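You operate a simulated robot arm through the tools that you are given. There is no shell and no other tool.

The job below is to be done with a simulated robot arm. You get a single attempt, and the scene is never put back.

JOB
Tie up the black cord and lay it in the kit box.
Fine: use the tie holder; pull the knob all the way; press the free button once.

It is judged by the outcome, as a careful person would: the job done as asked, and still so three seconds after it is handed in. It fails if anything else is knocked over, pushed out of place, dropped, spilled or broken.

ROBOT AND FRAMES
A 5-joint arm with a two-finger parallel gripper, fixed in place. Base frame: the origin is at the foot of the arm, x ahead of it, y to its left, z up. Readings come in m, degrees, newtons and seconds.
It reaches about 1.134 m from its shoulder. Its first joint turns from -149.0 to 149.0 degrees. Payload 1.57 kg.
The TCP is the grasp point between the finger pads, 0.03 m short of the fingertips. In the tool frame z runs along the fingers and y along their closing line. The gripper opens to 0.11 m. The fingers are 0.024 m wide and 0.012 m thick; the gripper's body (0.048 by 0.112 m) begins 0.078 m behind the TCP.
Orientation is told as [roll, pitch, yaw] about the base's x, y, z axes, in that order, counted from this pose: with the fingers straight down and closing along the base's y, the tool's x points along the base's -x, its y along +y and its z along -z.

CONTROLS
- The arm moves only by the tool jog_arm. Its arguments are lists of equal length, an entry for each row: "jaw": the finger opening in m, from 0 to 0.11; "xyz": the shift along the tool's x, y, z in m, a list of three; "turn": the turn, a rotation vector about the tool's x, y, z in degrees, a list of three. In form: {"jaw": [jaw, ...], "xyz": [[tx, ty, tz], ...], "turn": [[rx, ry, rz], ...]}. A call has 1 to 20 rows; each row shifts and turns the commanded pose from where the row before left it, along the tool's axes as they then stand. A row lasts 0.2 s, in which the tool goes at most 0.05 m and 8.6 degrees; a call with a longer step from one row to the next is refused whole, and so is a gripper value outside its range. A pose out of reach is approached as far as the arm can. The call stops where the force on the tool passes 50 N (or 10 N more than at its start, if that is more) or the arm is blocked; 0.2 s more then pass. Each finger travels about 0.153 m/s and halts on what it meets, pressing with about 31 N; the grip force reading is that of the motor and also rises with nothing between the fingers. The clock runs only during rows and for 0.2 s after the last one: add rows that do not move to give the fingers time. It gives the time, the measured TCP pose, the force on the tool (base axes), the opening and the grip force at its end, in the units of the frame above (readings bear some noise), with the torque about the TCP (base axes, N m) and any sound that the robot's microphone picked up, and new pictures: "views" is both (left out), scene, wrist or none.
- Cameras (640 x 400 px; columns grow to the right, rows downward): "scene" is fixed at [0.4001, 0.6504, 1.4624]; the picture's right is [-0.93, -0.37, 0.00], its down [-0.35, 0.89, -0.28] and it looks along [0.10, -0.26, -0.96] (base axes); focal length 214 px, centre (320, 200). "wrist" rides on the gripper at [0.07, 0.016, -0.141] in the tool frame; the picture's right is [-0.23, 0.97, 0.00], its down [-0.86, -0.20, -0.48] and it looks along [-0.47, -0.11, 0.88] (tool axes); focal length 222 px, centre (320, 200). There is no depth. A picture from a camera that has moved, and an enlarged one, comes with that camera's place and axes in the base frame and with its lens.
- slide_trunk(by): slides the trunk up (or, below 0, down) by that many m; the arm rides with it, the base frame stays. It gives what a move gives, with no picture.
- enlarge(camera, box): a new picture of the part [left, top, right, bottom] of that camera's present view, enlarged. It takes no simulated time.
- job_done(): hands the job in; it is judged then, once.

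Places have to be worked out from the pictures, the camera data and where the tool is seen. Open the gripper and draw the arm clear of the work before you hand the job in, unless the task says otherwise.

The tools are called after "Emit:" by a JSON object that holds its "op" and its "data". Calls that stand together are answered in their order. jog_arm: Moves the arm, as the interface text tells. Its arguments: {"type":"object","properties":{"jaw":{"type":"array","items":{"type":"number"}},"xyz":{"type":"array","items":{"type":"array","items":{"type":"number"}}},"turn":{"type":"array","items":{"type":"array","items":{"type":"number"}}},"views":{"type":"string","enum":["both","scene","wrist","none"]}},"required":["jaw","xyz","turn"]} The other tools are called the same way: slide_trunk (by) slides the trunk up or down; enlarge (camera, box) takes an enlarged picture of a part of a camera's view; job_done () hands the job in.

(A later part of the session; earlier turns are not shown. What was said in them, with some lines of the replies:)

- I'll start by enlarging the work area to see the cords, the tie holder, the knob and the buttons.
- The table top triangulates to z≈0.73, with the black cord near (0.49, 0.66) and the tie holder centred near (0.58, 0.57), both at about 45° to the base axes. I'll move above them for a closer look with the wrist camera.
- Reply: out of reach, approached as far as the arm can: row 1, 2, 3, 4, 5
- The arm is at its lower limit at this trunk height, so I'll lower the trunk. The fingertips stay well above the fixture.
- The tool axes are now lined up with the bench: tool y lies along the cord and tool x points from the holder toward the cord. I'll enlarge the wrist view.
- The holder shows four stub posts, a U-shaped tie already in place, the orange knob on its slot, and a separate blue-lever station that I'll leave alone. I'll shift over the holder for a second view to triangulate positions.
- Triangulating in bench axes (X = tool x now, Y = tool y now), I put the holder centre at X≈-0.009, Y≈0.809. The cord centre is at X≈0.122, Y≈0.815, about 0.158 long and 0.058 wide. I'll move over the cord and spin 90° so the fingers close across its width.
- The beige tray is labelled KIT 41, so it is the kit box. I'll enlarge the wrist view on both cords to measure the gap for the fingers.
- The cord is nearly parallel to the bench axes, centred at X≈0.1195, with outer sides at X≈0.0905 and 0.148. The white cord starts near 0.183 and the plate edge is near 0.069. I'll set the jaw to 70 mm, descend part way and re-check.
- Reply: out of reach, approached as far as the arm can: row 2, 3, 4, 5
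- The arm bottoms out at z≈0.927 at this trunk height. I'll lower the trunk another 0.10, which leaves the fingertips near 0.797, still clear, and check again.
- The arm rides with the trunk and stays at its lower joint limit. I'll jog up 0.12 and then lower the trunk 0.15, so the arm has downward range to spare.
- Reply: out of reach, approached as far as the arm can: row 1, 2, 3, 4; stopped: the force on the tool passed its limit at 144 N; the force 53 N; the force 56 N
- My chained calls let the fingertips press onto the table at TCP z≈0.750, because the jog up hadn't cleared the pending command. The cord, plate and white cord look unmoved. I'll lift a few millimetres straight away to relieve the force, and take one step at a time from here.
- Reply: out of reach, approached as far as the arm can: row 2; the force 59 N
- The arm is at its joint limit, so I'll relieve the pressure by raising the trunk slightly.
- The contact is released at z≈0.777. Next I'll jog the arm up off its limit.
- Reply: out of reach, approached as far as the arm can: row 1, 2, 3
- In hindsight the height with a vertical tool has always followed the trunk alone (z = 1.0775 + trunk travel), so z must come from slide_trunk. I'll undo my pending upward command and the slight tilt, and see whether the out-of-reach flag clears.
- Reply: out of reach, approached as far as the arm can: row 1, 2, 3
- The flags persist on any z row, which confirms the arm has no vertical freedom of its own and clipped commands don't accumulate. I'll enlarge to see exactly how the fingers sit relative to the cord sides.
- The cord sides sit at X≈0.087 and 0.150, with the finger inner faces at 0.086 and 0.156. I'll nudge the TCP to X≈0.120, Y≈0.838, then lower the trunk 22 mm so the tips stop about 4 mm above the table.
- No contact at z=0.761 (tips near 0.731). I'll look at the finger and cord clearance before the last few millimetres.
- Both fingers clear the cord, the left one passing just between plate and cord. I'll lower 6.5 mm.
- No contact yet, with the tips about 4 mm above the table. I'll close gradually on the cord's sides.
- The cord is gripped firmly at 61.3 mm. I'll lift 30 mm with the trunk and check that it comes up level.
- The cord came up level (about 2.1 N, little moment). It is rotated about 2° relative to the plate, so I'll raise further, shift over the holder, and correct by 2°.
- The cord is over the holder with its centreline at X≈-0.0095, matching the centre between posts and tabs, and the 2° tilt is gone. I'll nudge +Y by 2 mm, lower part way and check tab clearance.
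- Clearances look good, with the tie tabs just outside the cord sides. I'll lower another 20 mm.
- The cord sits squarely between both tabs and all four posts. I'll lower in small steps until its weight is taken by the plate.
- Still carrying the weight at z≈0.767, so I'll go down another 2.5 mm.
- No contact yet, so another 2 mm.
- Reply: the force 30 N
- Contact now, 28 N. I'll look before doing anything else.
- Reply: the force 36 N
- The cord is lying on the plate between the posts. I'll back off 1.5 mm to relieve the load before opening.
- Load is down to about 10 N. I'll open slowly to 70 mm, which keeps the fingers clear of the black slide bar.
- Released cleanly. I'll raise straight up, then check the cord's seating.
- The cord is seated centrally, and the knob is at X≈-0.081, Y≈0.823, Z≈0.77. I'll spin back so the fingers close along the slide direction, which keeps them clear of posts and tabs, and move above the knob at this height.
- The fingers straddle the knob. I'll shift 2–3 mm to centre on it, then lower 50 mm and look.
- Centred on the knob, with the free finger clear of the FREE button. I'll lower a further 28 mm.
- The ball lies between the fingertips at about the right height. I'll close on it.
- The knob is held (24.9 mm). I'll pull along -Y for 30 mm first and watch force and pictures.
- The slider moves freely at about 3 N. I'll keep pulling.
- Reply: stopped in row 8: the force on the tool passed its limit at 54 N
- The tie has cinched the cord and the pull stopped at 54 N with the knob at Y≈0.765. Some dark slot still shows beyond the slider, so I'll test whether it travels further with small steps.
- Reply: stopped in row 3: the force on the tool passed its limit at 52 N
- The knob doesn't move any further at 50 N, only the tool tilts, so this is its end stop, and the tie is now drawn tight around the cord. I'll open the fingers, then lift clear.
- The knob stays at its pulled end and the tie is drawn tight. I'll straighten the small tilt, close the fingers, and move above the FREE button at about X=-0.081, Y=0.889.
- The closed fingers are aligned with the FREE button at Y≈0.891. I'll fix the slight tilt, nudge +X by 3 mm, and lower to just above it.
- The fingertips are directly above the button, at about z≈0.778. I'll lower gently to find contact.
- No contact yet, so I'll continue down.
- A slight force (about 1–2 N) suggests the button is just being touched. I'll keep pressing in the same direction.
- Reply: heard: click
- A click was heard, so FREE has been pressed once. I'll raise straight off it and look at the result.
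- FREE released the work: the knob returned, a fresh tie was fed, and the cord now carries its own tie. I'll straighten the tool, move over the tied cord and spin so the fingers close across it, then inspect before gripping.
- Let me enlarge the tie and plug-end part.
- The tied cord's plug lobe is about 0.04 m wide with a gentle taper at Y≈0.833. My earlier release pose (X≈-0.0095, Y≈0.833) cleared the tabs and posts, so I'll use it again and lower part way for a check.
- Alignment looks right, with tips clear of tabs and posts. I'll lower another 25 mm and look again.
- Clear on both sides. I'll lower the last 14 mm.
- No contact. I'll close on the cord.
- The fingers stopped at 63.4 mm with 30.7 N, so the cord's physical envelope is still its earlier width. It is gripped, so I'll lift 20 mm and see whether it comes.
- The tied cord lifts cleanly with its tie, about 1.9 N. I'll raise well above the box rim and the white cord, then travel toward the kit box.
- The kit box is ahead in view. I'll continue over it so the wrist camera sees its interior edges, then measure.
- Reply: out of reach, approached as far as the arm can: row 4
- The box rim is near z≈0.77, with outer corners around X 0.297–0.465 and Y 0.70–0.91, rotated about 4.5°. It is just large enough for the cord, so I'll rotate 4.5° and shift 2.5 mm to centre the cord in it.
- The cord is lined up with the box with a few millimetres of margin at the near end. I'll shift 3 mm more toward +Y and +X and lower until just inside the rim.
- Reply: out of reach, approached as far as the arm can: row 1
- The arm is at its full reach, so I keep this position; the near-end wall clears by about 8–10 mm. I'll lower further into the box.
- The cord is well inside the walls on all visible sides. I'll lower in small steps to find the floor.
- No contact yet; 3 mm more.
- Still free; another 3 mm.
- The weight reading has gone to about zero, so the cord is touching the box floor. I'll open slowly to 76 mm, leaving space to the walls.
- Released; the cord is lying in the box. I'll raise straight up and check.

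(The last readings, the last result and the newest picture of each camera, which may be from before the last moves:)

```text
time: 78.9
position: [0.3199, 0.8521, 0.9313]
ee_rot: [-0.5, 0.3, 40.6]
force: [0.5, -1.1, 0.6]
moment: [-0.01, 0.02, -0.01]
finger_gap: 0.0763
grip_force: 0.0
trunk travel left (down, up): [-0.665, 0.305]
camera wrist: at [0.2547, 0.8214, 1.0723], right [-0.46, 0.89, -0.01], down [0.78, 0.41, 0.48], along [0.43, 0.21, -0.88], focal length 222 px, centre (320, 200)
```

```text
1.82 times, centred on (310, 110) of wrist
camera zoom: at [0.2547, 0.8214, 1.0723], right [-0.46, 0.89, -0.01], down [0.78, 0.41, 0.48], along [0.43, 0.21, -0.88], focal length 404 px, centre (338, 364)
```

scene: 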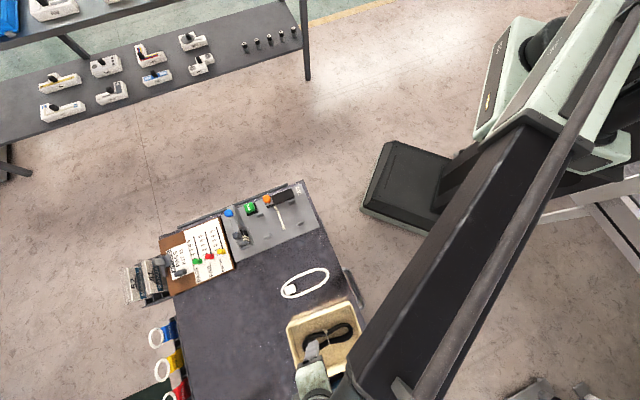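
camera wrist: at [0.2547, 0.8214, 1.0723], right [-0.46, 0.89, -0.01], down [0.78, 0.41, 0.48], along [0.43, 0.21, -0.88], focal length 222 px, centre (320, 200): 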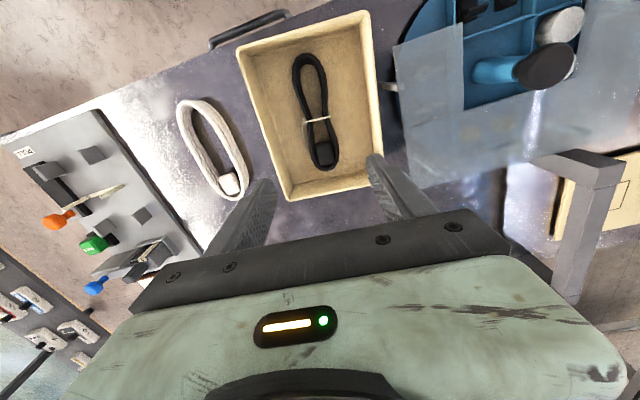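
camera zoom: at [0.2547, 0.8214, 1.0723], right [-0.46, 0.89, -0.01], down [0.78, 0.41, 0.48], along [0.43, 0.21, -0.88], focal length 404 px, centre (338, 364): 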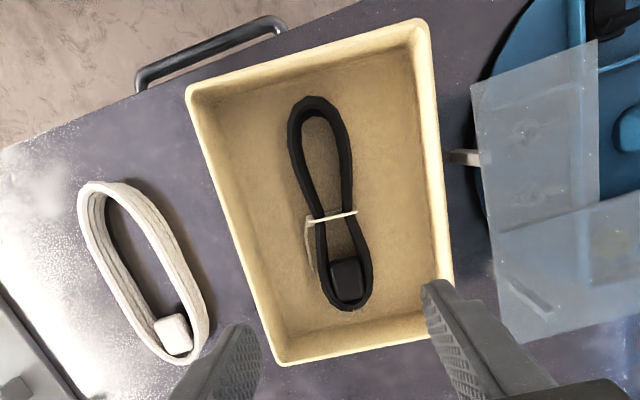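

The tied cord lies flat in the KIT 41 box, and the white cord and fixture are as they were. I'll raise further, retract the arm clear of the bench and open the gripper.

Emit:
{"op": "slide_trunk", "data": {"by": 0.1}}

Emit:
{"op": "jog_arm", "data": {"jaw": [0.09, 0.11, 0.11, 0.11, 0.11, 0.11, 0.11, 0.11, 0.11], "xyz": [[0.0374, -0.0207, 0], [0.0374, -0.0207, 0], [0.0374, -0.0207, 0], [0.0374, -0.0207, 0], [0.0374, -0.0207, 0], [0.0374, -0.0207, 0], [0.0374, -0.0207, 0], [0.0374, -0.0207, 0], [0, 0, 0]], "turn": [[0, 0, 0], [0, 0, 0], [0, 0, 0], [0, 0, 0], [0, 0, 0], [0, 0, 0], [0, 0, 0], [0, 0, 0], [0, 0, 0]]}}

Emit:
{"op": "enlarge", "data": {"camera": "scene", "box": [120, 170, 420, 400]}}

```text
time: 80.2
position: [0.3199, 0.8524, 1.0311]
ee_rot: [-0.5, 0.2, 40.5]
force: [0.9, -0.4, 0.5]
moment: [0.0, 0.01, 0.0]
finger_gap: 0.0762
grip_force: 0.1
trunk travel left (down, up): [-0.765, 0.205]
```

```text
time: 82.2
position: [0.1993, 0.5319, 1.0309]
ee_rot: [-0.6, 0.3, 40.5]
force: [-0.8, 0.8, -0.2]
moment: [0.0, 0.0, -0.03]
finger_gap: 0.11
grip_force: 0.0
out of reach, approached as far as the arm can: row 5
trunk travel left (down, up): [-0.765, 0.205]
camera wrist: at [0.1344, 0.5005, 1.1724], right [-0.46, 0.89, -0.01], down [0.78, 0.41, 0.48], along [0.43, 0.21, -0.88], focal length 222 px, centre (320, 200)
```

scene: 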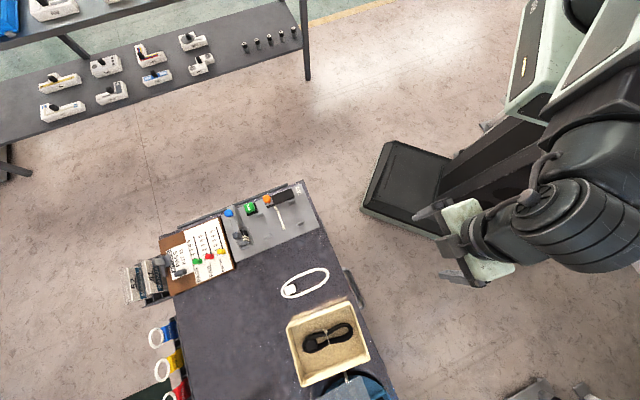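
wrist: 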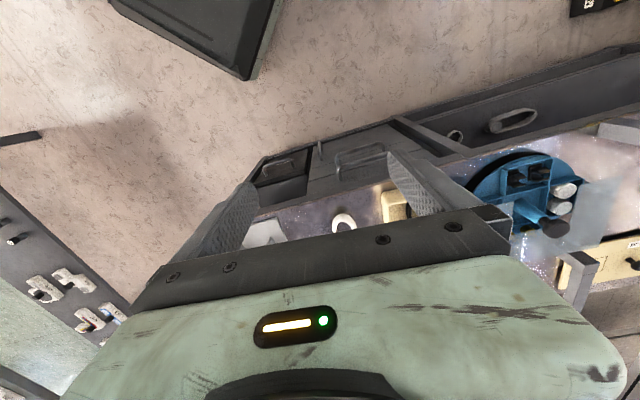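

```text
1.74 times, centred on (270, 285) of scene
camera zoom: at [0.4001, 0.6504, 1.4624], right [-0.93, -0.37, 0.0], down [-0.35, 0.89, -0.28], along [0.1, -0.26, -0.96], focal length 373 px, centre (407, 52)
```

zoom: 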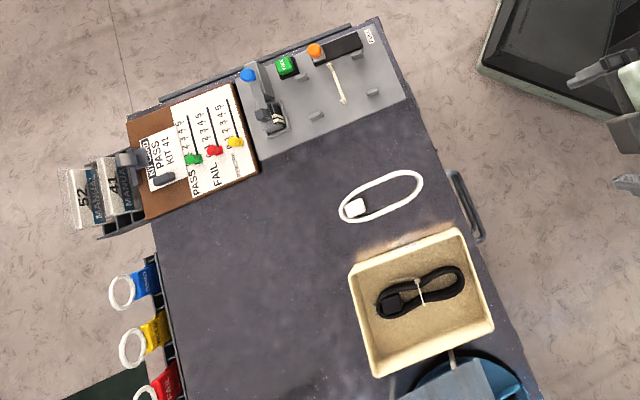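

The tied black cord is in the kit box and everything else is where it was. The knob and FREE button are back at rest, the gripper is open and the arm is clear, so I'll hand the job in.

Emit:
{"op": "job_done", "data": {}}

```text
The job is handed in.
```

The black cord is tied and lying flat in the KIT 41 box, and I have handed the job in. I haven't received the judging result.

- **Tie holder:** I set the cord between the posts and pulled the knob until it stopped at its end stop. The tie drew tight around the middle of the cord.
- **FREE button:** I pressed it once and heard one click. The knob returned to its start and the holder fed a fresh tie.
- **Surroundings:** In the last pictures the white cord, the holder and the blue-lever station were where they started. The gripper is open and the arm is clear of the bench.

**Hard contact:** while lowering the arm to pick up the cord, I pressed the fingertips onto the bench with a peak force of 144 N. I saw no damage or movement in the pictures, and moved in smaller steps after that.
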